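You operate a simulated robot arm through the tools that you are given. There is no shell and no other tool. Be economical: measure what you need, move in short steps, check, and stop when the job is done.

The job below is to be done with a simulated robot arm. You get a single attempt, and the scene is never put back.

JOB
Put the valve number two on the cage side of the long line bench away on the board of the valve jig. Then set the orange slider with the white knob to 5. Then take the collar fifteen and put it on top of the cardboard tube. Then fetch the white diffuser and set it in the grey box marked packing. Then take the cap three on the cage side of the long line bench and put it away on the table of the die stand. Then put the capacitor number two on the motor test bench away on the bench at station two. Then take the battery one on the packing table and put it away on the motor test bench. Then take the red cap and leave it on the packing table. Then put the blue cap on the packing table away on the rack bench. Then put the bearing with the orange cage on the packing table away on the bench at station two. Then put the can marked "grease" from the bench at station one on the black sheet. Then put the box marked "shims" from the bench at station two on the low shelf of the bench with two stations. Do these in the order given. Set down upright: capacitor number two, battery one, can. The orange slider with the white knob goes toward x +0.0, y +0.0, z +1.0 (a direction in the base frame), to its stop.

The check looks at the end state, three seconds after you hand in, the way a careful person would. Anything else that was tipped, shoved, dropped, spilled or broken makes it a failure. Lids that push on must go on centred and level and be pressed home; caps that screw on are set level and turned clockwise until they are tight. Flat cloth is picked up by pressing the open fingertips on it (5 to 10 N) and closing them slowly along it; thin cloth reads only 2 to 8 mm in the jaws.

ROBOT AND FRAMES
A 7-joint arm with a two-finger parallel gripper on a trunk, on a base that drives. Base frame: it is fixed to the floor where the robot stands at the start and does not move with it; the origin is under the middle of the robot, x ahead of it, y to its left, z up. Readings come in mm, degrees, newtons and seconds.
With the tool pointing down near the work surface it reaches from about 420 to 900 mm from the robot's upright axis, wherever it stands. Its first joint turns from -115.0 to 115.0 degrees. Places, roughly: battery one [7000, -5250, 750]; bearing with the orange cage (4x4x2 cm) [6900, -5400, 800]; bench at station two [2200, -9300, 800]; black sheet (22x13x1 cm) [3400, -9200, 800]; blue cap (10x10x6 cm) [7000, -5000, 800]; board of the valve jig [2900, -9000, 800]; cap three [500, 750, 750]; capacitor number two [-3500, -8750, 750]; cardboard tube (6x6x13 cm) [400, -100, 700]; collar fifteen [1250, 500, 750]; grey box marked packing [500, 750, 750]; grey box one, grey box two, shim box [2250, -9500, 750]; low shelf of the bench with two stations [2800, -9200, 200]; motor test bench [-3500, -7700, 800]; orange slider with the white knob [1100, 0, 700]; packing table [6800, -5000, 800]; rack bench [6500, -2700, 700]; red cap (10x10x6 cm) [6700, -2800, 700]; red grease tin, teal can [4000, -9000, 750]; table of the die stand (47x23 cm) [-1920, -2300, 860]; valve number two [750, 0, 750]; white diffuser (7x7x3 cm) [600, 600, 600]. Payload 3.91 kg.
The TCP is the grasp point between the finger pads, 30 mm short of the fingertips. In the tool frame z runs along the fingers and y along their closing line. Largest opening 110 mm; finger width 20, thickness 10; the body of the gripper, 48 by 112 mm, starts 55 mm behind the TCP.
Orientation is that of the tool frame in the base frame, as a unit quaternion [w, x, y, z]. With the fingers straight down and closing along the base's y, the tool's x points along the base's -x, its y along +y and its z along -z.

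CONTROLS
- The arm moves only by the tool step_arm. Its argument "plan" is a list that holds one entry, the list of rows, each a list of 7 numbers: the turn, a rotation vector about the tool's x, y, z in degrees, then the shift along the tool's x, y, z in mm, then the closure, from 0 (fully open) to 1 (shut). In form: [[[ax, ay, az, tx, ty, tz, gripper], ...]]. A call has 1 to 8 rows; each row is the pose to reach, as a shift and turn from the pose commanded when the call began, along the tool's axes at that moment. Each row takes 0.2 s and may step no farther than 50 mm and 8.6 degrees from the row before; otherwise, or with a gripper value out of range, the whole call is refused. A pose out of reach is approached as far as the arm can. The call stops where the force on the tool passes 40 N (or 10 N more than at its start, if that is more) or the arm is blocked; 0.2 s more then pass. The fingers move at their own pace (about 153 mm/s each) and stop on an object; they squeeze with about 22 N. The grip force told is the motor's: it shows also when the fingers shut on nothing. Time passes only in rows, and 0.2 s behind the last, so rows that repeat a pose let the fingers close. It gives the time, the measured TCP pose, the force on the tool (base axes), the opening and the grip force at its end, in the units of the frame above (readings bear some noise), with the torque about the TCP (base axes, N m) and any sound that the robot's microphone picked up.
- Cameras (640 x 400 px; columns grow to the right, rows downward): "scene" is now at [232.9, 209.5, 981.1]; the picture's right is [0.05, -1.00, 0.00], its down [-0.39, -0.02, -0.92] and it looks along [0.92, 0.04, -0.39] (base axes); focal length 214 px, centre (320, 200). "wrist" rides on the gripper at [73, 17, -103] in the tool frame; the picture's right is [-0.23, 0.97, 0.00], its down [-0.76, -0.18, -0.62] and it looks along [-0.61, -0.14, 0.78] (tool axes); focal length 222 px, centre (320, 200). There is no depth. A picture from a camera that has moved, and an enlarged one, comes with that camera's place and axes in the base frame and with its lens.
- capture(camera): a new picture of that camera. It takes no simulated time.
- slide_trunk(by): slides the trunk up (or, below 0, down) by that many mm; the arm and the scene camera ride with it, the base frame stays. It gives what a move gives, with no picture.
- roll_base(legs): drives the robot by 1 to 6 legs, each [ahead, left, turn to the left] in mm, mm and degrees, along the robot's own axes; the way and the turn of a leg run together, so that a leg with both is an arc; at most 1500 mm and 180 degrees a leg. The arm and the cameras ride along, it lands a little off, and it stops where it bumps. It gives what a move gives.
- turn_head(pan, tilt): turns the head with the scene camera to pan (to the left, within 80 degrees either way) and tilt (down, from -29 to 69), counted from straight ahead of the robot. It gives what a move gives.
- inspect(camera, box): a new picture of the part [left, top, right, bottom] of that camera's present view, enlarged. It takes no simulated time.
- job_done(): hands the job in; it is judged then, once.

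Go step by step. Nothing tells you exact positions but the pictures and the camera data: compare them with the known pose of the tool, close in by small moves and look again before you grip or let go. The budget is 556 turns and 354 pictures, counting those below and the enlarged ones. Unless the task says otherwise, let go and move clear before handing in.

The tools are called after "Request:" by a JSON object that holds its "fn" and its "kwargs". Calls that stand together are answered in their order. step_arm: Moves the arm, as the interface text tells. Its arguments: {"type":"object","properties":{"plan":{"type":"array"}},"required":["plan"]} The other tools are called the same way: slide_trunk (by) slides the trunk up or down; roll_base (legs) drives the base; turn_head (pan, tilt) turns the head that bears the scene camera; capture (camera) takes a picture; inspect (camera, box) takes an enlarged picture of a part of a camera's view; job_done () hands the job in.

At the start:

```text
t: 0.0
tool_pos: [664.0, 68.3, 896.6]
tool_rot: [-0.001, 0.0, 1.0, -0.001]
ft_force: [-0.9, 0.6, -0.4]
ft_torque: [-0.03, 0.0, 0.0]
gripper_width: 110.0
gripper_force: 0.1
trunk travel left (down, up): [-300.0, 690.0]
robot x, y, heading: [0.7, -1.6, 0.1]
head pan, tilt: [2.7, 22.9]
```

scene: 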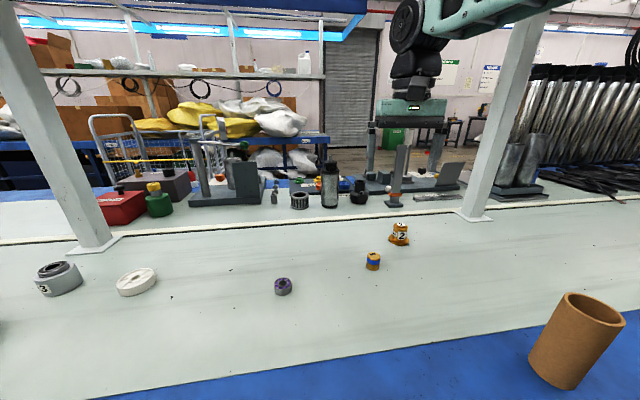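
wrist: 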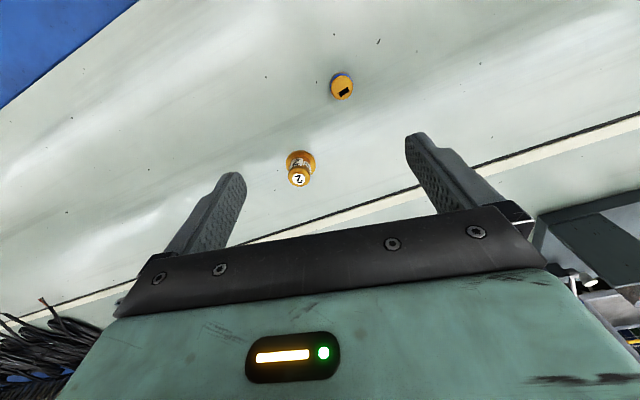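

I see the valve marked 2 on the long line bench near (780, 0), with the battery-like part, collar, diffuser and cap three nearby. I'll look closer at these first.

Request:
{"fn": "inspect", "kwargs": {"camera": "scene", "box": [240, 140, 480, 290]}}

Request:
{"fn": "inspect", "kwargs": {"camera": "scene", "box": [0, 140, 240, 310]}}

Request:
{"fn": "inspect", "kwargs": {"camera": "wrist", "box": [240, 50, 400, 200]}}

```text
2.67 times, centred on (360, 215) of scene
camera zoom: at [232.9, 209.5, 981.1], right [0.05, -1.0, 0.0], down [-0.39, -0.02, -0.92], along [0.92, 0.04, -0.39], focal length 572 px, centre (213, 160)
```

zoom: 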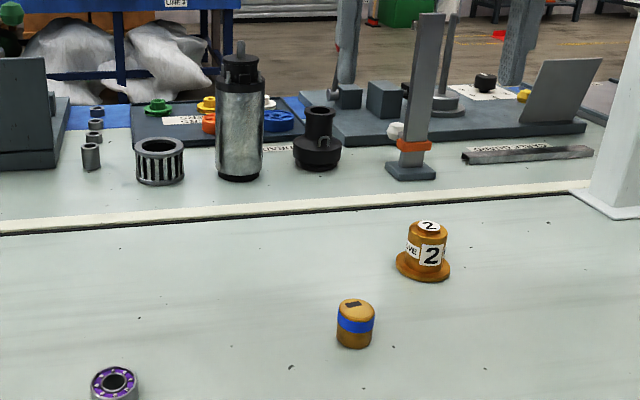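

```text
2.35 times, centred on (120, 225) of scene
camera zoom: at [232.9, 209.5, 981.1], right [0.05, -1.0, 0.0], down [-0.39, -0.02, -0.92], along [0.92, 0.04, -0.39], focal length 505 px, centre (791, 141)
```

zoom: 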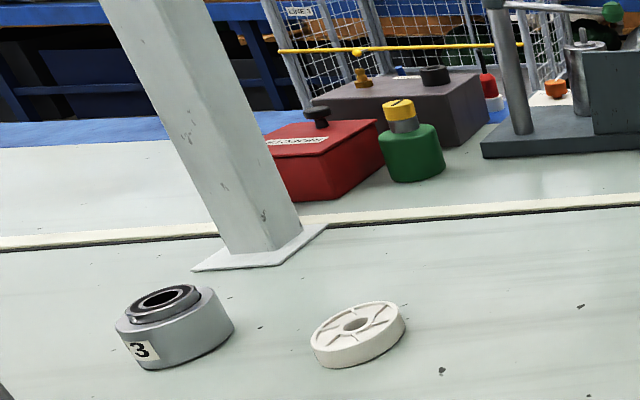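

```text
2.67 times, centred on (320, 125) of wrist
camera zoom: at [590.9, 85.1, 999.6], right [0.23, 0.97, 0.0], down [0.76, -0.18, 0.62], along [0.61, -0.14, -0.78], focal length 592 px, centre (320, 400)
```

zoom: 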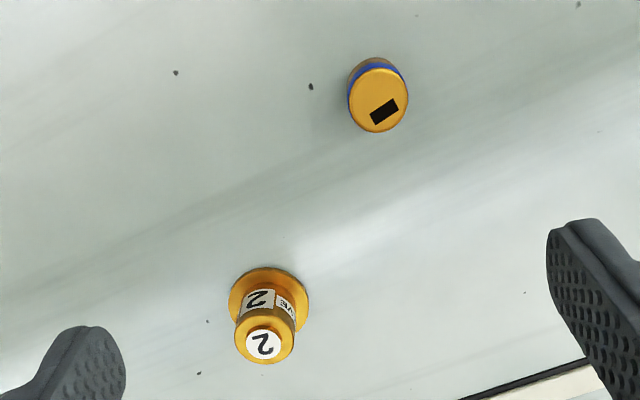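

The valve is about 44 mm across and 54 mm tall with a wider base, near (788, 2). I'll move above it.

Request:
{"fn": "step_arm", "kwargs": {"plan": [[[0, 0, 0, -41, -22, 0, 0], [0, 0, 0, -82, -44, 0, 0], [0, 0, 0, -124, -66, 0, 0], [0, 0, 0, -124, -66, 45, 0], [0, 0, 0, -124, -66, 90, 0], [0, 0, 0, -124, -66, 130, 0]]]}}

Request:
{"fn": "capture", "kwargs": {"camera": "wrist"}}

Request:
{"fn": "capture", "kwargs": {"camera": "scene"}}

```text
t: 1.4
tool_pos: [786.3, 0.4, 766.0]
tool_rot: [0.001, 0.0, 1.0, 0.0]
ft_force: [-0.1, 0.1, -0.4]
ft_torque: [0.01, -0.01, 0.02]
gripper_width: 109.9
gripper_force: 0.1
trunk travel left (down, up): [-300.0, 690.0]
robot x, y, heading: [2.2, -3.2, -0.2]
head pan, tilt: [2.7, 22.9]
```

```text
348 pictures are left
camera wrist: at [714.2, 17.2, 869.1], right [0.23, 0.97, 0.0], down [0.76, -0.18, 0.62], along [0.61, -0.14, -0.78], focal length 222 px, centre (320, 200)
```

wrist: 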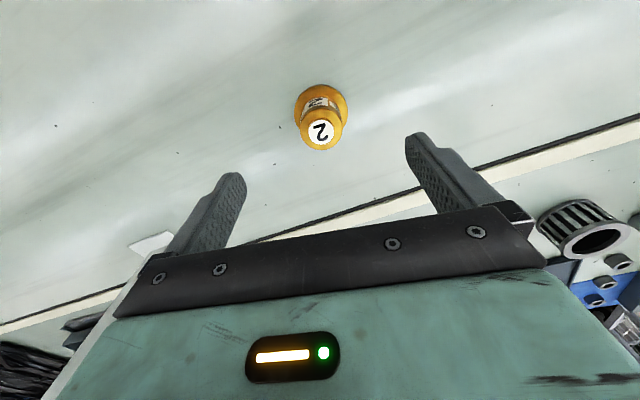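

```text
347 pictures are left
camera scene: at [232.8, 209.5, 981.1], right [0.05, -1.0, 0.0], down [-0.39, -0.02, -0.92], along [0.92, 0.04, -0.39], focal length 214 px, centre (320, 200)
```

scene: 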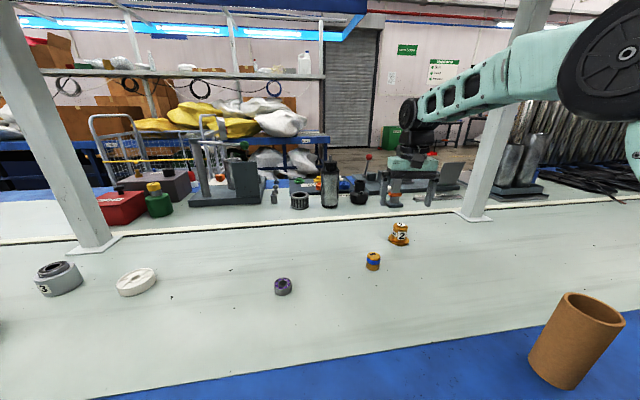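

The valve is right at (789, 1). Lower to grip height above its flange and close.

Request:
{"fn": "step_arm", "kwargs": {"plan": [[[0, 0, 0, -3, 1, 40, 0], [0, 0, 0, -3, 1, 80, 0], [0, 0, 0, -3, 1, 105, 0], [0, 0, 0, -3, 1, 105, 1], [0, 0, 0, -3, 1, 105, 1], [0, 0, 0, -3, 1, 105, 1]]]}}

```text
t: 2.8
tool_pos: [789.6, 1.9, 661.9]
tool_rot: [0.0, -0.001, 1.0, 0.0]
ft_force: [1.5, -1.0, 0.8]
ft_torque: [0.08, -0.06, -0.06]
gripper_width: 39.3
gripper_force: 21.6
trunk travel left (down, up): [-300.0, 690.0]
robot x, y, heading: [-0.9, 1.3, -0.0]
head pan, tilt: [2.7, 22.9]
```

Gripped at 39 mm. Lift and draw back, then look around for the route.

Request:
{"fn": "step_arm", "kwargs": {"plan": [[[0, 0, 0, 0, 0, -45, 1], [0, 0, 0, 0, 0, -90, 1], [0, 0, 0, 0, 0, -135, 1], [0, 0, 0, 30, 0, -170, 1], [0, 0, 0, 75, 0, -190, 1], [0, 0, 0, 120, 0, -200, 1], [0, 0, 0, 165, 0, -210, 1], [0, 0, 0, 210, 0, -220, 1]]]}}

Request:
{"fn": "turn_head", "kwargs": {"pan": -75, "tilt": 15}}

Request:
{"fn": "capture", "kwargs": {"camera": "scene"}}

Request:
{"fn": "turn_head", "kwargs": {"pan": 78, "tilt": 20}}

Request:
{"fn": "capture", "kwargs": {"camera": "scene"}}

```text
t: 4.6
tool_pos: [581.4, 1.4, 880.3]
tool_rot: [-0.001, 0.001, 1.0, -0.001]
ft_force: [-0.6, -0.7, -4.5]
ft_torque: [0.01, -0.01, 0.02]
gripper_width: 39.2
gripper_force: 22.0
trunk travel left (down, up): [-300.0, 690.0]
robot x, y, heading: [-3.8, 2.1, 0.1]
head pan, tilt: [2.7, 22.9]
```

```text
t: 6.1
tool_pos: [581.1, 0.5, 880.8]
tool_rot: [0.001, 0.0, 1.0, -0.001]
ft_force: [-0.4, -0.3, -3.9]
ft_torque: [-0.02, -0.01, -0.04]
gripper_width: 39.4
gripper_force: 22.4
trunk travel left (down, up): [-300.0, 690.0]
robot x, y, heading: [0.9, -0.2, -0.0]
head pan, tilt: [-75.0, 15.0]
```

```text
346 pictures are left
camera scene: at [164.7, 115.0, 994.0], right [-0.97, -0.26, 0.0], down [-0.07, 0.25, -0.97], along [0.25, -0.93, -0.26], focal length 214 px, centre (320, 200)
```

scene: 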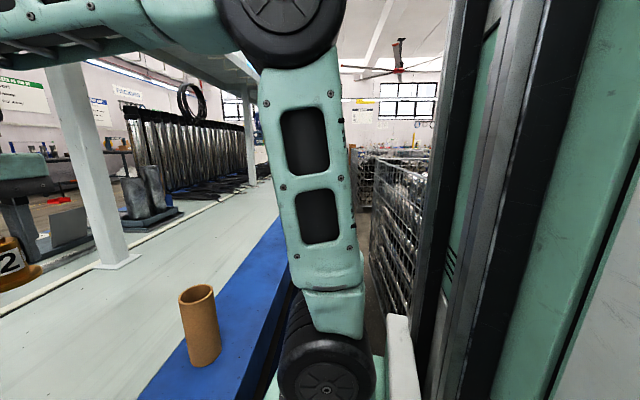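

```text
t: 8.5
tool_pos: [580.7, 1.1, 880.6]
tool_rot: [0.001, 0.0, 1.0, -0.001]
ft_force: [0.5, -0.5, -3.7]
ft_torque: [0.01, 0.0, -0.02]
gripper_width: 39.5
gripper_force: 22.2
trunk travel left (down, up): [-300.0, 690.0]
robot x, y, heading: [0.6, -0.2, 0.2]
head pan, tilt: [78.0, 20.0]
```

```text
345 pictures are left
camera scene: at [159.8, 296.3, 985.8], right [0.98, -0.21, 0.0], down [-0.07, -0.33, -0.94], along [0.2, 0.92, -0.34], focal length 214 px, centre (320, 200)
```

scene: 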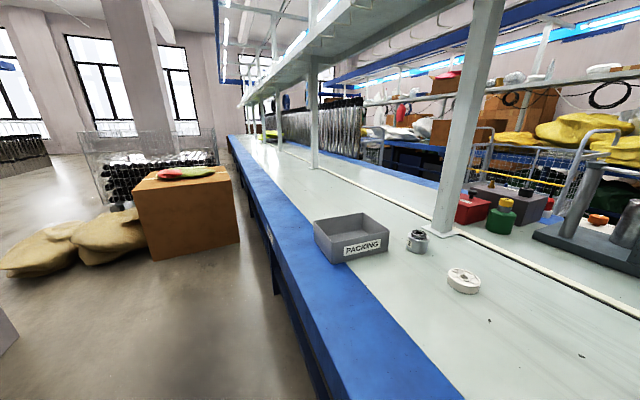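

The aisle is between the bench and some cages. I'll check the floor behind-left and behind-right before driving.

Request:
{"fn": "turn_head", "kwargs": {"pan": 80, "tilt": 55}}

Request:
{"fn": "capture", "kwargs": {"camera": "scene"}}

Request:
{"fn": "turn_head", "kwargs": {"pan": -80, "tilt": 50}}

Request:
{"fn": "capture", "kwargs": {"camera": "scene"}}

```text
t: 9.5
tool_pos: [581.1, 0.2, 879.9]
tool_rot: [0.0, 0.0, 1.0, -0.002]
ft_force: [0.0, -0.2, -3.2]
ft_torque: [0.03, 0.0, 0.03]
gripper_width: 39.2
gripper_force: 22.1
trunk travel left (down, up): [-300.0, 690.0]
robot x, y, heading: [1.7, 0.7, 0.1]
head pan, tilt: [80.0, 55.0]
```

```text
344 pictures are left
camera scene: at [153.0, 276.2, 933.8], right [0.98, -0.17, 0.0], down [-0.14, -0.81, -0.57], along [0.1, 0.57, -0.82], focal length 214 px, centre (320, 200)
```

scene: 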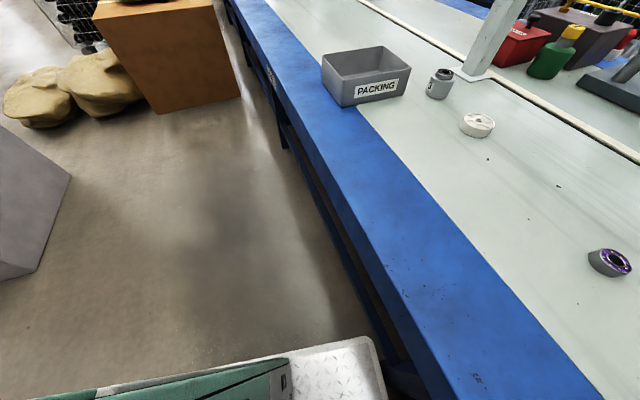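

```text
t: 11.9
tool_pos: [581.8, -0.2, 880.1]
tool_rot: [0.001, 0.0, 1.0, -0.001]
ft_force: [-1.0, 0.1, -3.5]
ft_torque: [-0.01, 0.0, -0.01]
gripper_width: 39.3
gripper_force: 22.0
trunk travel left (down, up): [-300.0, 690.0]
robot x, y, heading: [1.6, -3.7, -0.2]
head pan, tilt: [-80.0, 50.0]
```

```text
343 pictures are left
camera scene: at [153.8, 129.4, 940.2], right [-0.98, -0.17, 0.0], down [-0.13, 0.75, -0.64], along [0.11, -0.63, -0.77], focal length 214 px, centre (320, 200)
```

scene: 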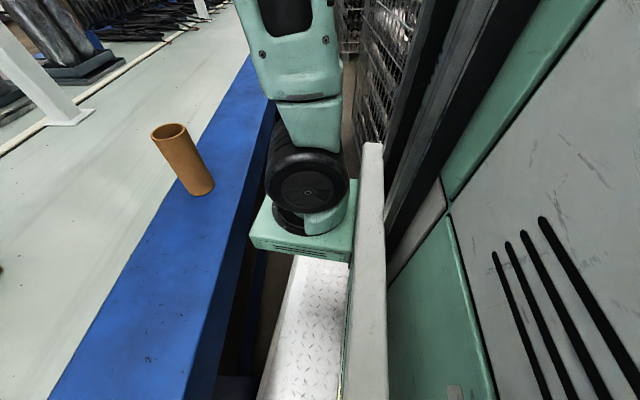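

The robot's base is close to the bench; I'll back off straight first, then turn right to see down the aisle.

Request:
{"fn": "roll_base", "kwargs": {"legs": [[-300, 0, 0]]}}

Request:
{"fn": "turn_head", "kwargs": {"pan": -80, "tilt": 25}}

Request:
{"fn": "capture", "kwargs": {"camera": "scene"}}

```text
t: 14.0
tool_pos: [282.6, 0.3, 881.0]
tool_rot: [0.0, -0.001, 1.0, -0.001]
ft_force: [0.1, 0.9, -3.6]
ft_torque: [-0.01, -0.03, -0.05]
gripper_width: 39.1
gripper_force: 21.9
trunk travel left (down, up): [-300.0, 690.0]
robot x, y, heading: [-297.4, -0.6, -0.3]
head pan, tilt: [-80.0, 50.0]
```

```text
t: 14.9
tool_pos: [283.2, 1.0, 881.4]
tool_rot: [0.001, 0.0, 1.0, 0.0]
ft_force: [-0.5, -0.2, -3.8]
ft_torque: [-0.02, 0.01, 0.02]
gripper_width: 39.1
gripper_force: 21.7
trunk travel left (down, up): [-300.0, 690.0]
robot x, y, heading: [-299.3, -0.0, -0.1]
head pan, tilt: [-80.0, 25.0]
```

```text
342 pictures are left
camera scene: at [-141.5, 114.4, 977.7], right [-0.98, -0.17, 0.0], down [-0.07, 0.42, -0.91], along [0.16, -0.89, -0.42], focal length 214 px, centre (320, 200)
```

scene: 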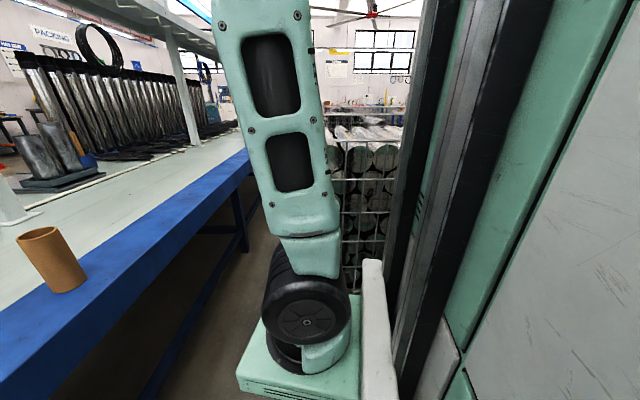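

Turn right in place by 60° and look.

Request:
{"fn": "roll_base", "kwargs": {"legs": [[0, 0, -70]]}}

Request:
{"fn": "turn_head", "kwargs": {"pan": 0, "tilt": 20}}

Request:
{"fn": "capture", "kwargs": {"camera": "scene"}}

```text
t: 17.6
tool_pos: [43.9, -471.3, 881.8]
tool_rot: [0.01, 0.457, 0.889, 0.008]
ft_force: [4.6, -1.3, -3.5]
ft_torque: [-0.02, 0.06, 0.04]
gripper_width: 39.4
gripper_force: 22.1
trunk travel left (down, up): [-300.0, 690.0]
robot x, y, heading: [-302.0, -0.3, -55.1]
head pan, tilt: [-80.0, 25.0]
stopped in leg 1: the force on the tool passed its limit (the readings are from after the stop); the commanded pose is now the measured one
```

```text
t: 19.1
tool_pos: [43.6, -471.2, 881.6]
tool_rot: [0.01, 0.458, 0.889, 0.008]
ft_force: [9.3, 0.9, -6.0]
ft_torque: [0.06, 0.05, 0.1]
gripper_width: 39.1
gripper_force: 22.2
trunk travel left (down, up): [-300.0, 690.0]
robot x, y, heading: [-297.1, 1.1, -55.3]
head pan, tilt: [0.0, 20.0]
```

```text
341 pictures are left
camera scene: at [3.3, -76.8, 985.7], right [-0.82, -0.57, 0.0], down [-0.19, 0.28, -0.94], along [0.53, -0.77, -0.34], focal length 214 px, centre (320, 200)
```

scene: 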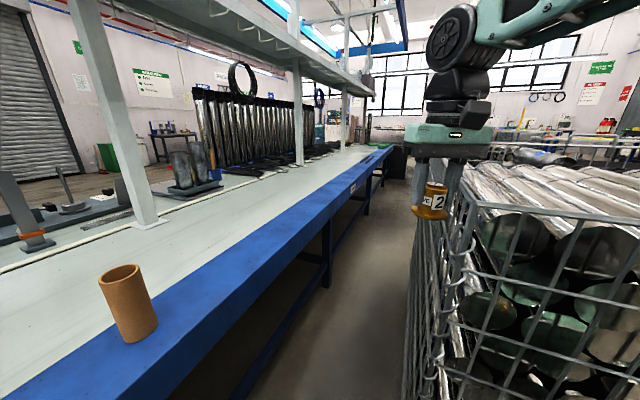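

The arm touched the cage corner; that aisle is too narrow anyway. Back off the cage, then turn left to find the way out behind.

Request:
{"fn": "roll_base", "kwargs": {"legs": [[0, 0, 30]]}}

Request:
{"fn": "slide_trunk", "kwargs": {"by": 200}}

Request:
{"fn": "roll_base", "kwargs": {"legs": [[0, 0, 110]]}}

Request:
{"fn": "turn_head", "kwargs": {"pan": 60, "tilt": 25}}

Request:
{"fn": "capture", "kwargs": {"camera": "scene"}}

```text
t: 21.0
tool_pos: [231.3, -241.2, 883.2]
tool_rot: [0.008, 0.215, 0.977, 0.01]
ft_force: [-0.9, -0.7, -3.6]
ft_torque: [0.0, 0.01, 0.0]
gripper_width: 39.1
gripper_force: 21.6
trunk travel left (down, up): [-300.0, 690.0]
robot x, y, heading: [-294.9, 0.2, -25.9]
head pan, tilt: [0.0, 20.0]
```

```text
t: 23.1
tool_pos: [231.7, -240.9, 1081.1]
tool_rot: [0.008, 0.215, 0.977, 0.01]
ft_force: [-0.2, -0.9, -4.0]
ft_torque: [0.0, 0.0, -0.02]
gripper_width: 39.2
gripper_force: 21.9
trunk travel left (down, up): [-500.0, 490.0]
robot x, y, heading: [-295.7, 1.5, -25.6]
head pan, tilt: [0.0, 20.0]
```

```text
t: 28.3
tool_pos: [-285.2, 580.8, 1081.3]
tool_rot: [-0.005, -0.698, 0.716, 0.012]
ft_force: [-0.5, 0.1, -4.2]
ft_torque: [-0.01, 0.01, -0.01]
gripper_width: 39.0
gripper_force: 22.4
trunk travel left (down, up): [-500.0, 490.0]
robot x, y, heading: [-297.2, -1.9, 87.6]
head pan, tilt: [0.0, 20.0]
```

```text
t: 29.6
tool_pos: [-286.6, 581.3, 1081.1]
tool_rot: [-0.004, -0.698, 0.716, 0.012]
ft_force: [0.3, 0.2, -4.0]
ft_torque: [-0.01, 0.02, 0.02]
gripper_width: 39.0
gripper_force: 21.8
trunk travel left (down, up): [-500.0, 490.0]
robot x, y, heading: [-299.8, 0.1, 87.6]
head pan, tilt: [60.0, 25.0]
```

```text
340 pictures are left
camera scene: at [-575.8, 200.3, 1177.7], right [0.54, 0.84, 0.0], down [0.36, -0.23, -0.91], along [-0.76, 0.49, -0.42], focal length 214 px, centre (320, 200)
```

scene: 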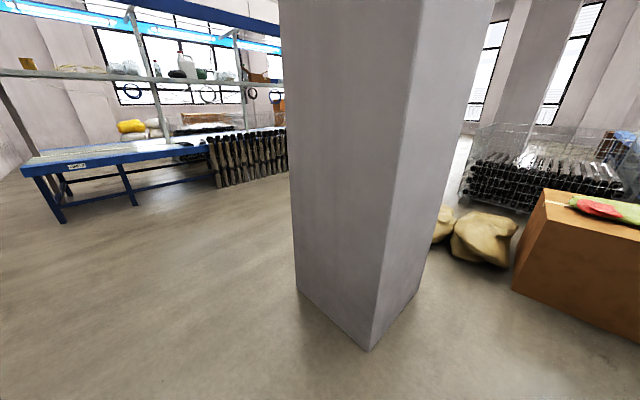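

It's a pillar with open floor beyond. Turn further left and look along -x and -y.

Request:
{"fn": "roll_base", "kwargs": {"legs": [[0, 0, 92]]}}

Request:
{"fn": "turn_head", "kwargs": {"pan": 0, "tilt": 20}}

Request:
{"fn": "capture", "kwargs": {"camera": "scene"}}

Request:
{"fn": "turn_head", "kwargs": {"pan": 70, "tilt": 20}}

Request:
{"fn": "capture", "kwargs": {"camera": "scene"}}

```text
t: 33.9
tool_pos: [-878.0, -14.0, 1081.6]
tool_rot: [0.011, 1.0, 0.009, -0.005]
ft_force: [0.4, 0.4, -4.5]
ft_torque: [-0.02, -0.02, 0.02]
gripper_width: 39.1
gripper_force: 22.2
trunk travel left (down, up): [-500.0, 490.0]
robot x, y, heading: [-293.9, -1.5, -179.9]
head pan, tilt: [60.0, 25.0]
```

```text
t: 35.2
tool_pos: [-877.7, -13.5, 1081.6]
tool_rot: [0.011, 1.0, 0.009, -0.005]
ft_force: [0.7, -0.2, -4.0]
ft_torque: [-0.01, -0.04, -0.02]
gripper_width: 39.2
gripper_force: 22.0
trunk travel left (down, up): [-500.0, 490.0]
robot x, y, heading: [-299.6, 2.5, -180.0]
head pan, tilt: [0.0, 20.0]
```

```text
339 pictures are left
camera scene: at [-534.2, -205.4, 1185.8], right [0.0, 1.0, 0.0], down [0.34, 0.0, -0.94], along [-0.94, 0.0, -0.34], focal length 214 px, centre (320, 200)
```

scene: 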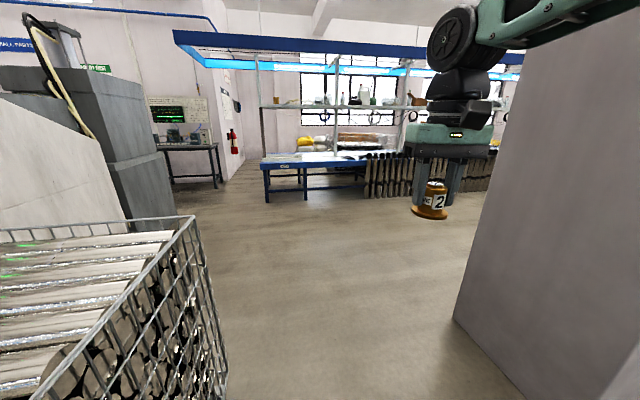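

```text
t: 36.6
tool_pos: [-878.4, -13.4, 1080.2]
tool_rot: [0.011, 1.0, 0.009, -0.005]
ft_force: [0.1, -0.4, -4.2]
ft_torque: [-0.02, -0.04, 0.01]
gripper_width: 39.1
gripper_force: 21.8
trunk travel left (down, up): [-500.0, 490.0]
robot x, y, heading: [-294.7, 3.1, -179.7]
head pan, tilt: [70.0, 20.0]
```

```text
338 pictures are left
camera scene: at [-472.8, -292.7, 1185.8], right [-0.94, 0.34, 0.0], down [0.12, 0.32, -0.94], along [-0.32, -0.88, -0.34], focal length 214 px, centre (320, 200)
```

scene: 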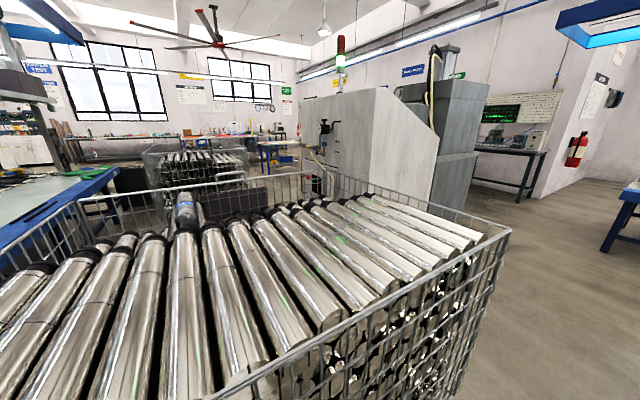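

The way out is between the cage and the pillar. Drive ahead 1500 along -x and look toward -y.

Request:
{"fn": "roll_base", "kwargs": {"legs": [[1500, -60, 0]]}}

Request:
{"fn": "turn_head", "kwargs": {"pan": 60, "tilt": 15}}

Request:
{"fn": "capture", "kwargs": {"camera": "scene"}}

```text
refused: leg 1 is longer than a leg can be; nothing moved
```

```text
t: 37.3
tool_pos: [-878.9, -13.0, 1081.7]
tool_rot: [0.011, 1.0, 0.009, -0.005]
ft_force: [-0.3, -0.2, -4.5]
ft_torque: [0.0, -0.02, -0.02]
gripper_width: 38.9
gripper_force: 22.4
trunk travel left (down, up): [-500.0, 490.0]
robot x, y, heading: [-296.7, 0.1, -179.8]
head pan, tilt: [60.0, 15.0]
```

```text
337 pictures are left
camera scene: at [-487.5, -286.2, 1193.9], right [-0.87, 0.5, 0.0], down [0.13, 0.22, -0.97], along [-0.48, -0.84, -0.26], focal length 214 px, centre (320, 200)
```

scene: 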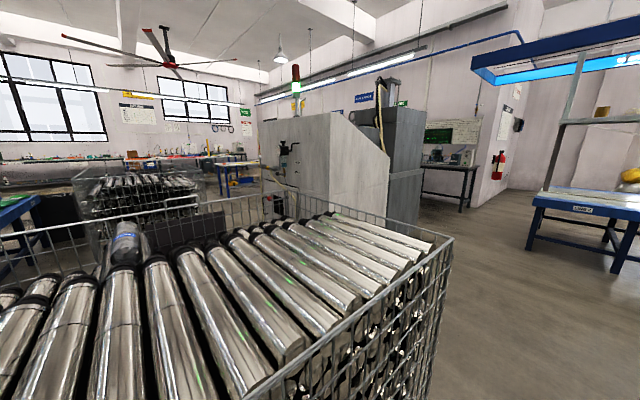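

Request:
{"fn": "roll_base", "kwargs": {"legs": [[1400, -60, 0]]}}

Request:
{"fn": "capture", "kwargs": {"camera": "scene"}}

```text
t: 44.4
tool_pos: [-2296.7, 10.7, 1081.1]
tool_rot: [0.01, 1.0, 0.022, -0.005]
ft_force: [0.8, 0.3, -3.8]
ft_torque: [0.03, -0.04, 0.01]
gripper_width: 38.9
gripper_force: 22.1
trunk travel left (down, up): [-500.0, 490.0]
robot x, y, heading: [-1713.3, 38.2, -178.4]
head pan, tilt: [60.0, 15.0]
```

```text
336 pictures are left
camera scene: at [-1899.9, -251.7, 1194.0], right [-0.88, 0.48, 0.0], down [0.12, 0.23, -0.97], along [-0.46, -0.85, -0.26], focal length 214 px, centre (320, 200)
```

scene: 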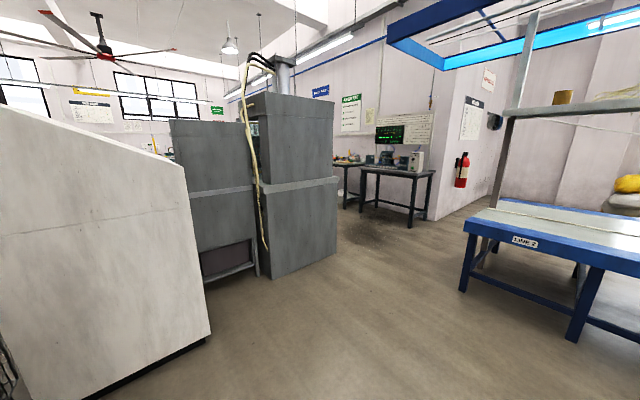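

Corridor goes left around the grey machine, past the line 2 bench. Turn and drive diagonally to about (-2700, -900).

Request:
{"fn": "roll_base", "kwargs": {"legs": [[0, 0, 42], [1350, 0, 0]]}}

Request:
{"fn": "turn_head", "kwargs": {"pan": 15, "tilt": 20}}

Request:
{"fn": "capture", "kwargs": {"camera": "scene"}}

```text
t: 53.1
tool_pos: [-3092.3, -1309.9, 1080.9]
tool_rot: [0.012, 0.924, 0.383, 0.0]
ft_force: [0.5, -0.2, -4.2]
ft_torque: [0.03, -0.03, -0.01]
gripper_width: 38.7
gripper_force: 22.0
trunk travel left (down, up): [-500.0, 490.0]
robot x, y, heading: [-2682.1, -901.0, -135.6]
head pan, tilt: [60.0, 15.0]
```

```text
t: 54.2
tool_pos: [-3092.0, -1309.9, 1081.1]
tool_rot: [0.012, 0.924, 0.383, 0.001]
ft_force: [0.9, -0.6, -3.9]
ft_torque: [0.0, -0.01, -0.01]
gripper_width: 38.9
gripper_force: 21.6
trunk travel left (down, up): [-500.0, 490.0]
robot x, y, heading: [-2684.3, -895.4, -135.8]
head pan, tilt: [15.0, 20.0]
```

```text
335 pictures are left
camera scene: at [-2692.4, -1221.7, 1185.8], right [-0.86, 0.51, 0.0], down [0.17, 0.29, -0.94], along [-0.48, -0.81, -0.34], focal length 214 px, centre (320, 200)
```

scene: 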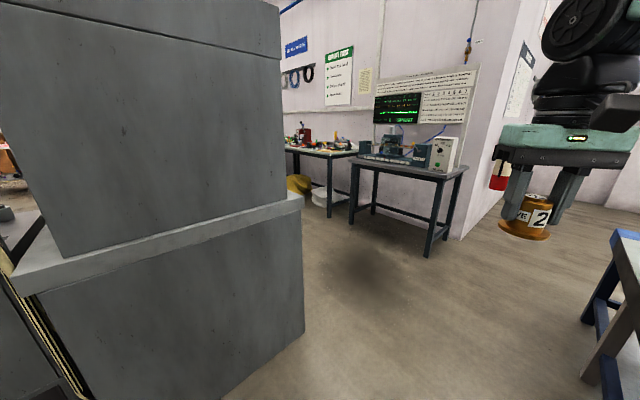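

Corridor centre is about x = -3650. Drive ahead, then turn to face -y and look.

Request:
{"fn": "roll_base", "kwargs": {"legs": [[1390, 0, 0], [0, 0, 46]]}}

Request:
{"fn": "turn_head", "kwargs": {"pan": 0, "tilt": 20}}

Request:
{"fn": "capture", "kwargs": {"camera": "scene"}}

Request:
{"fn": "turn_head", "kwargs": {"pan": 65, "tilt": 20}}

Request:
{"fn": "capture", "kwargs": {"camera": "scene"}}

```text
t: 63.2
tool_pos: [-3686.5, -2441.1, 1081.4]
tool_rot: [0.01, 0.709, 0.705, 0.004]
ft_force: [0.3, 0.1, -3.8]
ft_torque: [0.03, -0.01, 0.02]
gripper_width: 38.6
gripper_force: 21.9
trunk travel left (down, up): [-500.0, 490.0]
robot x, y, heading: [-3687.4, -1861.9, -91.2]
head pan, tilt: [15.0, 20.0]
```

```text
t: 64.0
tool_pos: [-3687.3, -2441.2, 1082.6]
tool_rot: [0.01, 0.709, 0.705, 0.004]
ft_force: [0.2, 0.6, -3.9]
ft_torque: [0.03, 0.04, 0.02]
gripper_width: 38.5
gripper_force: 22.3
trunk travel left (down, up): [-500.0, 490.0]
robot x, y, heading: [-3687.5, -1860.1, -91.4]
head pan, tilt: [0.0, 20.0]
```

```text
334 pictures are left
camera scene: at [-3487.1, -2099.7, 1185.8], right [-1.0, 0.02, 0.0], down [0.01, 0.34, -0.94], along [-0.02, -0.94, -0.34], focal length 214 px, centre (320, 200)
```

scene: 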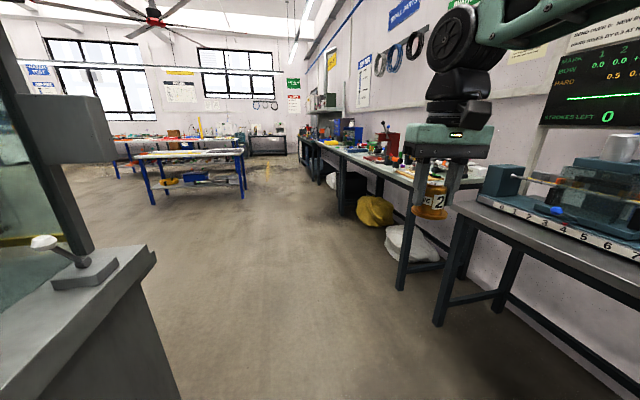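

```text
t: 65.3
tool_pos: [-3685.7, -2440.7, 1082.3]
tool_rot: [0.011, 0.71, 0.704, 0.004]
ft_force: [-0.4, 0.6, -3.5]
ft_torque: [0.02, 0.0, 0.0]
gripper_width: 38.8
gripper_force: 21.9
trunk travel left (down, up): [-500.0, 490.0]
robot x, y, heading: [-3684.9, -1858.1, -91.3]
head pan, tilt: [65.0, 20.0]
```

```text
333 pictures are left
camera scene: at [-3401.5, -2047.9, 1185.8], right [-0.44, -0.9, 0.0], down [-0.31, 0.15, -0.94], along [0.84, -0.42, -0.34], focal length 214 px, centre (320, 200)
```

scene: 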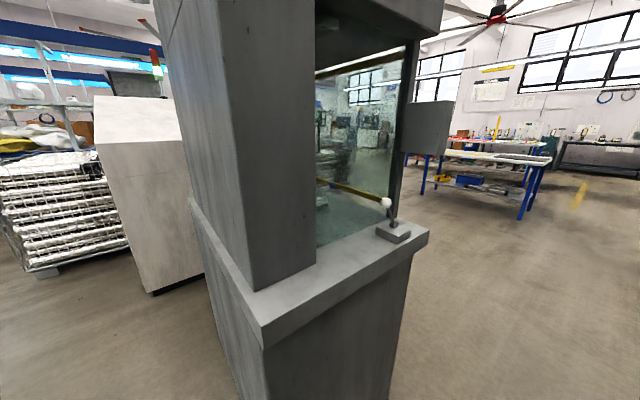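

Open floor ahead. Drive straight along -y, then diagonally toward +x.

Request:
{"fn": "roll_base", "kwargs": {"legs": [[1400, 50, 0], [1000, 200, 0], [0, 0, 45]]}}

Request:
{"fn": "turn_head", "kwargs": {"pan": 0, "tilt": 15}}

Request:
{"fn": "capture", "kwargs": {"camera": "scene"}}

Request:
{"fn": "turn_head", "kwargs": {"pan": -65, "tilt": 15}}

Request:
{"fn": "capture", "kwargs": {"camera": "scene"}}

```text
t: 78.9
tool_pos: [-3159.6, -4757.8, 1081.5]
tool_rot: [0.009, 0.465, 0.885, 0.007]
ft_force: [0.7, -0.5, -3.8]
ft_torque: [-0.04, -0.03, -0.03]
gripper_width: 38.8
gripper_force: 22.0
trunk travel left (down, up): [-500.0, 490.0]
robot x, y, heading: [-3495.7, -4279.8, -56.0]
head pan, tilt: [65.0, 20.0]
stopped in leg 3: the robot was blocked; the commanded pose is now the measured one
```

```text
t: 80.3
tool_pos: [-3161.3, -4759.1, 1081.6]
tool_rot: [0.01, 0.464, 0.886, 0.007]
ft_force: [0.5, -0.9, -4.0]
ft_torque: [0.0, 0.0, -0.02]
gripper_width: 38.5
gripper_force: 22.3
trunk travel left (down, up): [-500.0, 490.0]
robot x, y, heading: [-3498.1, -4278.6, -56.3]
head pan, tilt: [0.0, 15.0]
```

```text
332 pictures are left
camera scene: at [-3194.9, -4362.7, 1193.9], right [-0.83, -0.56, 0.0], down [-0.14, 0.21, -0.97], along [0.54, -0.8, -0.26], focal length 214 px, centre (320, 200)
```

scene: 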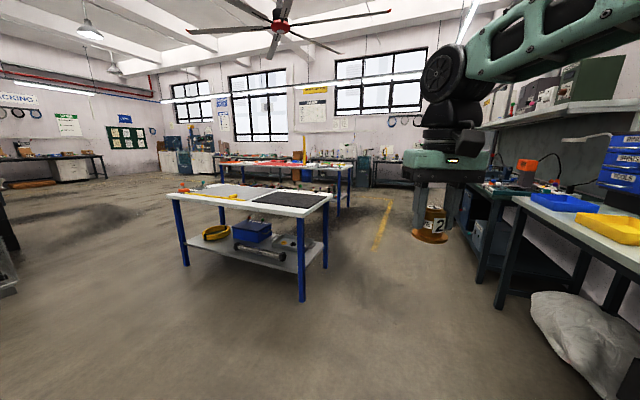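

```text
t: 81.7
tool_pos: [-3161.4, -4758.7, 1081.7]
tool_rot: [0.008, 0.464, 0.886, 0.008]
ft_force: [0.2, 0.1, -4.2]
ft_torque: [0.02, 0.04, -0.01]
gripper_width: 38.3
gripper_force: 22.0
trunk travel left (down, up): [-500.0, 490.0]
robot x, y, heading: [-3491.3, -4281.6, -56.1]
head pan, tilt: [-65.0, 15.0]
```

```text
331 pictures are left
camera scene: at [-3295.2, -4365.1, 1194.0], right [-0.86, 0.52, 0.0], down [0.13, 0.22, -0.97], along [-0.5, -0.83, -0.26], focal length 214 px, centre (320, 200)
```

scene: 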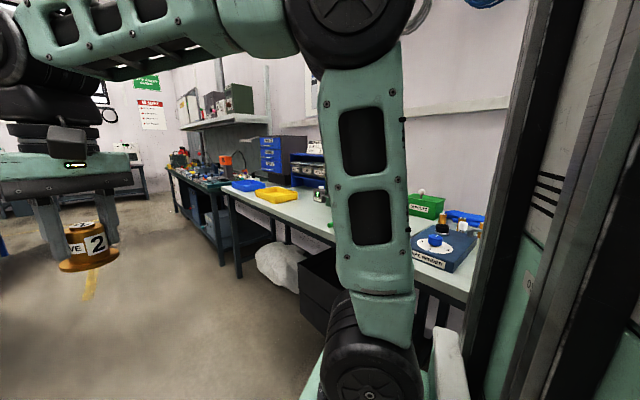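

The base's rear corner bumped the wall bench while turning; I'll move away from the wall to the open floor and look to the left.

Request:
{"fn": "roll_base", "kwargs": {"legs": [[400, 550, 0]]}}

Request:
{"fn": "turn_head", "kwargs": {"pan": 30, "tilt": 15}}

Request:
{"fn": "capture", "kwargs": {"camera": "scene"}}

Request:
{"fn": "turn_head", "kwargs": {"pan": -80, "tilt": 35}}

Request:
{"fn": "capture", "kwargs": {"camera": "scene"}}

```text
t: 85.4
tool_pos: [-2480.4, -4776.4, 1081.6]
tool_rot: [0.008, 0.464, 0.886, 0.007]
ft_force: [0.2, 0.4, -4.0]
ft_torque: [0.02, -0.01, 0.02]
gripper_width: 38.2
gripper_force: 21.9
trunk travel left (down, up): [-500.0, 490.0]
robot x, y, heading: [-2812.2, -4300.0, -56.2]
head pan, tilt: [-65.0, 15.0]
```

```text
t: 87.1
tool_pos: [-2479.1, -4777.3, 1081.8]
tool_rot: [0.009, 0.464, 0.886, 0.007]
ft_force: [-0.1, -0.7, -3.8]
ft_torque: [-0.01, 0.0, -0.02]
gripper_width: 38.5
gripper_force: 22.5
trunk travel left (down, up): [-500.0, 490.0]
robot x, y, heading: [-2812.3, -4300.3, -56.0]
head pan, tilt: [30.0, 15.0]
```

```text
330 pictures are left
camera scene: at [-2482.0, -4345.4, 1194.0], right [-0.44, -0.9, 0.0], down [-0.23, 0.11, -0.97], along [0.87, -0.42, -0.26], focal length 214 px, centre (320, 200)
```

scene: 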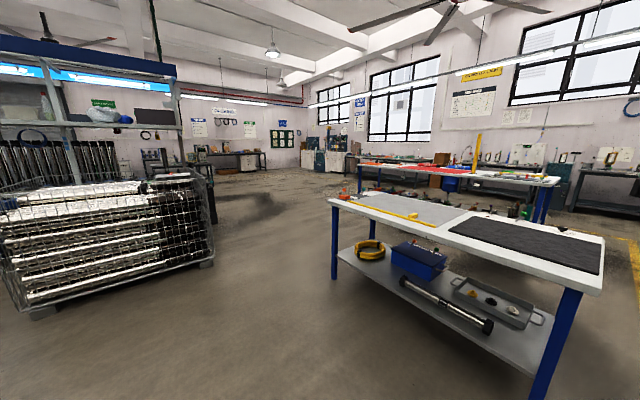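

```text
t: 89.0
tool_pos: [-2480.6, -4777.7, 1080.9]
tool_rot: [0.009, 0.464, 0.886, 0.008]
ft_force: [-0.2, 0.4, -3.9]
ft_torque: [0.01, -0.01, 0.02]
gripper_width: 38.3
gripper_force: 22.1
trunk travel left (down, up): [-500.0, 490.0]
robot x, y, heading: [-2813.2, -4303.7, -56.1]
head pan, tilt: [-80.0, 35.0]
```

```text
329 pictures are left
camera scene: at [-2629.3, -4365.4, 1162.0], right [-0.69, 0.72, 0.0], down [0.41, 0.4, -0.82], along [-0.59, -0.57, -0.57], focal length 214 px, centre (320, 200)
```

scene: 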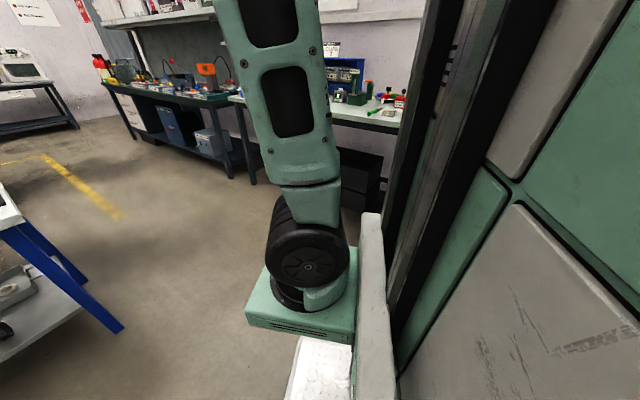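

Open floor is between the cage and the first blue table. Drive along that gap and then diagonally toward +x/-y.

Request:
{"fn": "roll_base", "kwargs": {"legs": [[0, 0, 49], [1450, 0, 0]]}}

Request:
{"fn": "turn_head", "kwargs": {"pan": -25, "tilt": 20}}

Request:
{"fn": "capture", "kwargs": {"camera": "scene"}}

```text
t: 98.3
tool_pos: [-834.7, -4509.3, 1081.3]
tool_rot: [0.004, 0.049, 0.999, 0.011]
ft_force: [1.0, -0.6, -5.2]
ft_torque: [-0.04, 0.0, 0.03]
gripper_width: 38.5
gripper_force: 21.7
trunk travel left (down, up): [-500.0, 490.0]
robot x, y, heading: [-1415.0, -4457.1, -6.4]
head pan, tilt: [-80.0, 35.0]
```

```text
t: 99.5
tool_pos: [-834.8, -4509.2, 1081.5]
tool_rot: [0.005, 0.05, 0.999, 0.01]
ft_force: [-0.2, -0.7, -4.4]
ft_torque: [-0.02, 0.01, -0.01]
gripper_width: 38.5
gripper_force: 21.7
trunk travel left (down, up): [-500.0, 490.0]
robot x, y, heading: [-1411.5, -4453.2, -6.6]
head pan, tilt: [-25.0, 20.0]
```

```text
328 pictures are left
camera scene: at [-1171.2, -4316.1, 1185.8], right [-0.52, -0.85, 0.0], down [-0.29, 0.18, -0.94], along [0.8, -0.49, -0.34], focal length 214 px, centre (320, 200)
```

scene: 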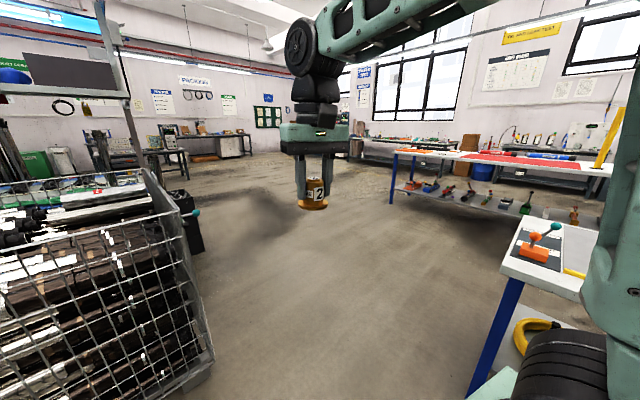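

Aim through the gap between the cage corner and the blue table corner at heading about -41°.

Request:
{"fn": "roll_base", "kwargs": {"legs": [[0, 0, -34], [817, 343, 0], [1400, 0, 0]]}}

Request:
{"fn": "turn_head", "kwargs": {"pan": 0, "tilt": 15}}

Request:
{"fn": "capture", "kwargs": {"camera": "scene"}}

```text
t: 112.4
tool_pos: [943.5, -5993.8, 1080.8]
tool_rot: [0.007, 0.34, 0.94, 0.008]
ft_force: [0.1, 1.2, -4.3]
ft_torque: [0.02, -0.01, 0.01]
gripper_width: 38.4
gripper_force: 22.0
trunk travel left (down, up): [-500.0, 490.0]
robot x, y, heading: [495.5, -5625.0, -40.4]
head pan, tilt: [-25.0, 20.0]
```

```text
t: 113.3
tool_pos: [943.6, -5993.5, 1082.0]
tool_rot: [0.008, 0.341, 0.94, 0.007]
ft_force: [-0.5, 0.1, -4.7]
ft_torque: [0.02, -0.01, 0.01]
gripper_width: 38.7
gripper_force: 22.0
trunk travel left (down, up): [-500.0, 490.0]
robot x, y, heading: [492.0, -5625.6, -40.8]
head pan, tilt: [0.0, 15.0]
```

```text
327 pictures are left
camera scene: at [804.2, -5621.9, 1193.9], right [-0.65, -0.76, 0.0], down [-0.2, 0.17, -0.97], along [0.73, -0.63, -0.26], focal length 214 px, centre (320, 200)
```

scene: 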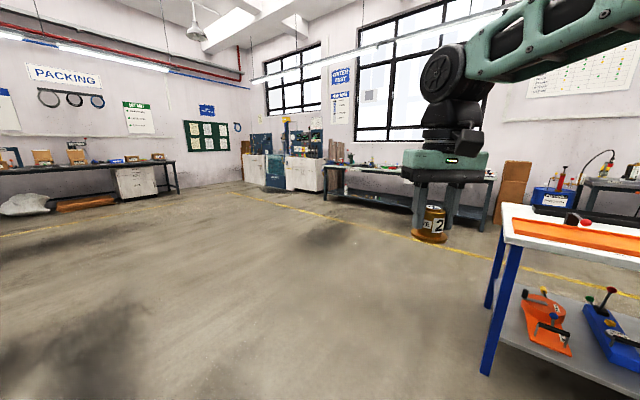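

The two-station bench lies along the far wall (x from 1500 to 4300). Drive toward it and face it.

Request:
{"fn": "roll_base", "kwargs": {"legs": [[1450, 0, 0], [1450, -150, 0], [0, 0, -49]]}}

Request:
{"fn": "turn_head", "kwargs": {"pan": 0, "tilt": 30}}

Request:
{"fn": "capture", "kwargs": {"camera": "scene"}}

```text
t: 129.3
tool_pos: [2585.9, -8155.2, 1080.6]
tool_rot: [0.01, 0.7, 0.714, 0.005]
ft_force: [0.2, -0.1, -3.7]
ft_torque: [0.0, 0.02, 0.01]
gripper_width: 38.5
gripper_force: 21.8
trunk travel left (down, up): [-500.0, 490.0]
robot x, y, heading: [2570.1, -7574.8, -89.4]
head pan, tilt: [0.0, 15.0]
```

```text
t: 130.1
tool_pos: [2584.8, -8155.9, 1081.7]
tool_rot: [0.011, 0.7, 0.714, 0.005]
ft_force: [-0.2, -0.3, -3.1]
ft_torque: [-0.02, 0.01, 0.0]
gripper_width: 38.4
gripper_force: 22.5
trunk travel left (down, up): [-500.0, 490.0]
robot x, y, heading: [2568.8, -7575.4, -89.9]
head pan, tilt: [0.0, 30.0]
```

```text
326 pictures are left
camera scene: at [2775.1, -7804.7, 1169.8], right [-1.0, -0.01, 0.0], down [0.0, 0.5, -0.87], along [0.01, -0.87, -0.5], focal length 214 px, centre (320, 200)
```

scene: 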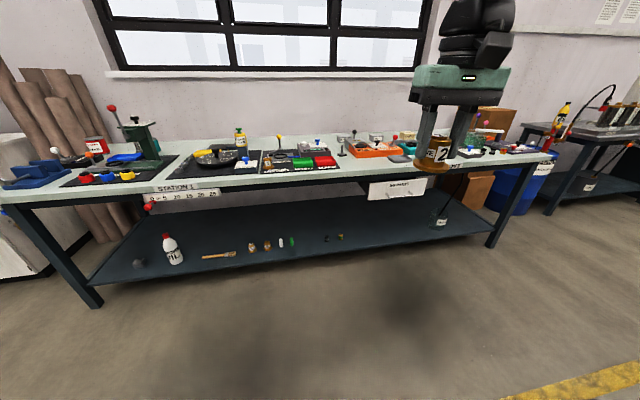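

I see the two-station bench, slightly angled. Zoom in to identify the valve jig board.

Request:
{"fn": "inspect", "kwargs": {"camera": "scene", "box": [160, 110, 400, 240]}}

Request:
{"fn": "inspect", "kwargs": {"camera": "scene", "box": [0, 100, 200, 220]}}

Request:
{"fn": "inspect", "kwargs": {"camera": "scene", "box": [340, 100, 560, 220]}}

```text
2.67 times, centred on (280, 175) of scene
camera zoom: at [2775.1, -7804.7, 1169.8], right [-1.0, -0.01, 0.0], down [0.0, 0.5, -0.87], along [0.01, -0.87, -0.5], focal length 572 px, centre (427, 267)
```

zoom: 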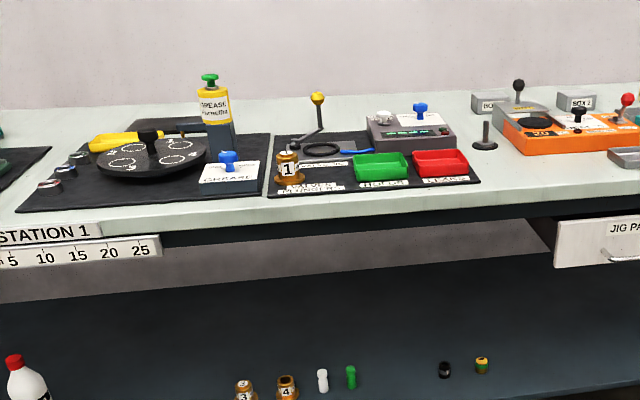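

```text
3.20 times, centred on (100, 160) of scene
camera zoom: at [2775.1, -7804.7, 1169.8], right [-1.0, -0.01, 0.0], down [0.0, 0.5, -0.87], along [0.01, -0.87, -0.5], focal length 686 px, centre (1024, 328)
```

zoom: 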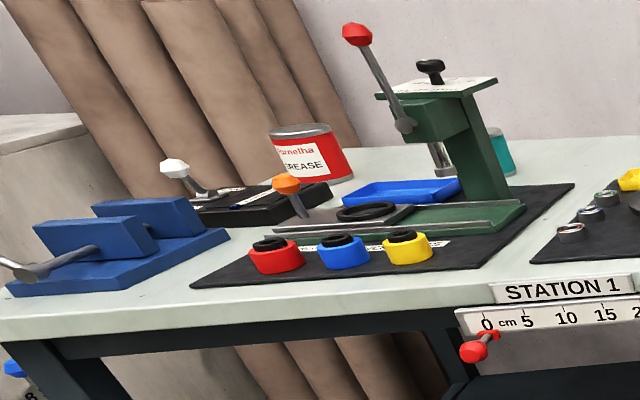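

```text
2.91 times, centred on (450, 160) of scene
camera zoom: at [2775.1, -7804.7, 1169.8], right [-1.0, -0.01, 0.0], down [0.0, 0.5, -0.87], along [0.01, -0.87, -0.5], focal length 624 px, centre (-58, 316)
```

zoom: 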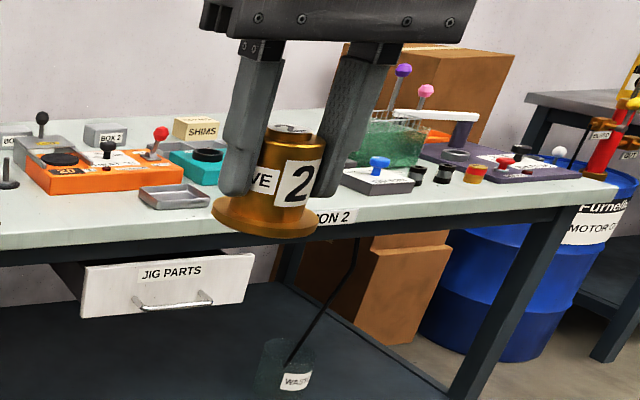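

The valve jig is the dark board with valve 1 and the green/red trays, near (2910, -8900). Move up to it, squared to the bench.

Request:
{"fn": "roll_base", "kwargs": {"legs": [[600, 222, 0], [0, 0, 10.5]]}}

Request:
{"fn": "turn_head", "kwargs": {"pan": -20, "tilt": 45}}

Request:
{"fn": "capture", "kwargs": {"camera": "scene"}}

Request:
{"fn": "capture", "kwargs": {"camera": "wrist"}}

```text
t: 134.4
tool_pos: [2938.7, -8743.8, 1081.4]
tool_rot: [0.01, 0.624, 0.781, 0.005]
ft_force: [-0.3, -0.2, -3.8]
ft_torque: [0.04, 0.01, 0.03]
gripper_width: 38.3
gripper_force: 21.9
trunk travel left (down, up): [-500.0, 490.0]
robot x, y, heading: [2804.8, -8176.3, -78.0]
head pan, tilt: [0.0, 30.0]
```

```text
t: 135.2
tool_pos: [2938.1, -8743.8, 1080.8]
tool_rot: [0.01, 0.624, 0.781, 0.005]
ft_force: [0.1, -0.1, -3.9]
ft_torque: [0.0, -0.04, 0.02]
gripper_width: 38.2
gripper_force: 22.0
trunk travel left (down, up): [-500.0, 490.0]
robot x, y, heading: [2804.4, -8178.5, -78.1]
head pan, tilt: [-20.0, 45.0]
```

```text
322 pictures are left
camera scene: at [3023.0, -8353.9, 1147.2], right [-0.99, 0.14, 0.0], down [0.1, 0.7, -0.71], along [-0.1, -0.7, -0.71], focal length 214 px, centre (320, 200)
```

scene: 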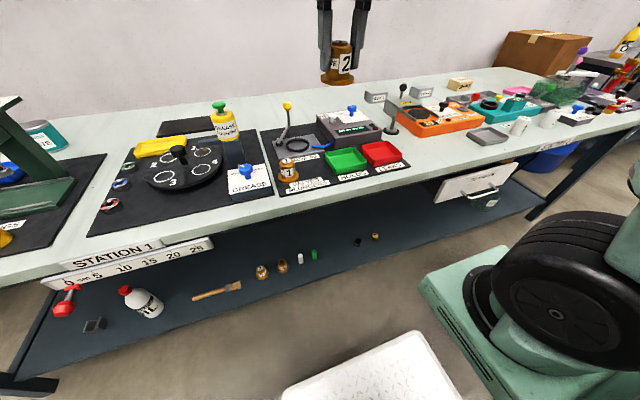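

```text
321 pictures are left
camera wrist: at [2936.4, -8668.1, 1184.2], right [1.0, -0.01, 0.02], down [-0.02, -0.78, 0.63], along [0.01, -0.63, -0.78], focal length 222 px, centre (320, 200)
```

wrist: 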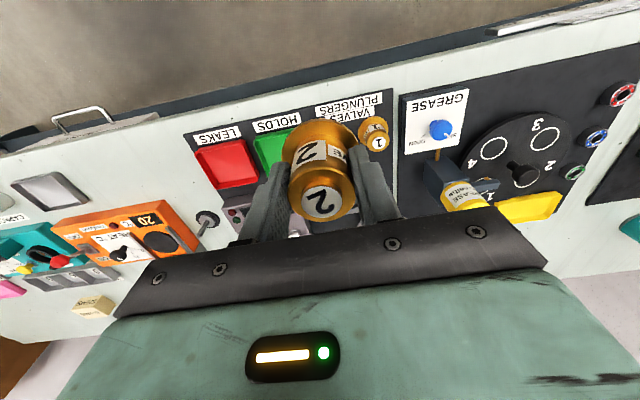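

I have a view of the jig. Zoom into it for the label and free spots.

Request:
{"fn": "inspect", "kwargs": {"camera": "scene", "box": [250, 90, 430, 200]}}

Request:
{"fn": "inspect", "kwargs": {"camera": "wrist", "box": [170, 80, 410, 230]}}

```text
3.56 times, centred on (340, 145) of scene
camera zoom: at [3023.0, -8353.9, 1147.2], right [-0.99, 0.14, 0.0], down [0.1, 0.7, -0.71], along [-0.1, -0.7, -0.71], focal length 763 px, centre (249, 396)
```

zoom: 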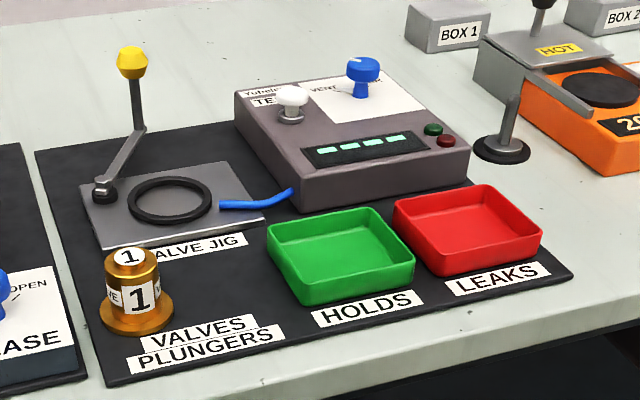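

```text
2.67 times, centred on (290, 155) of wrist
camera zoom: at [2936.4, -8668.1, 1184.2], right [1.0, -0.01, 0.02], down [-0.02, -0.78, 0.63], along [0.01, -0.63, -0.78], focal length 592 px, centre (400, 320)
```

zoom: 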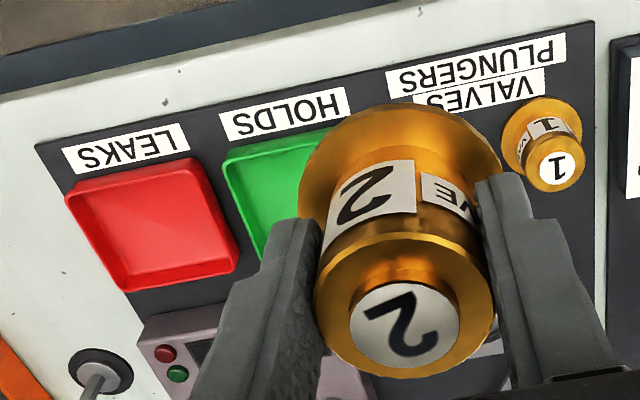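

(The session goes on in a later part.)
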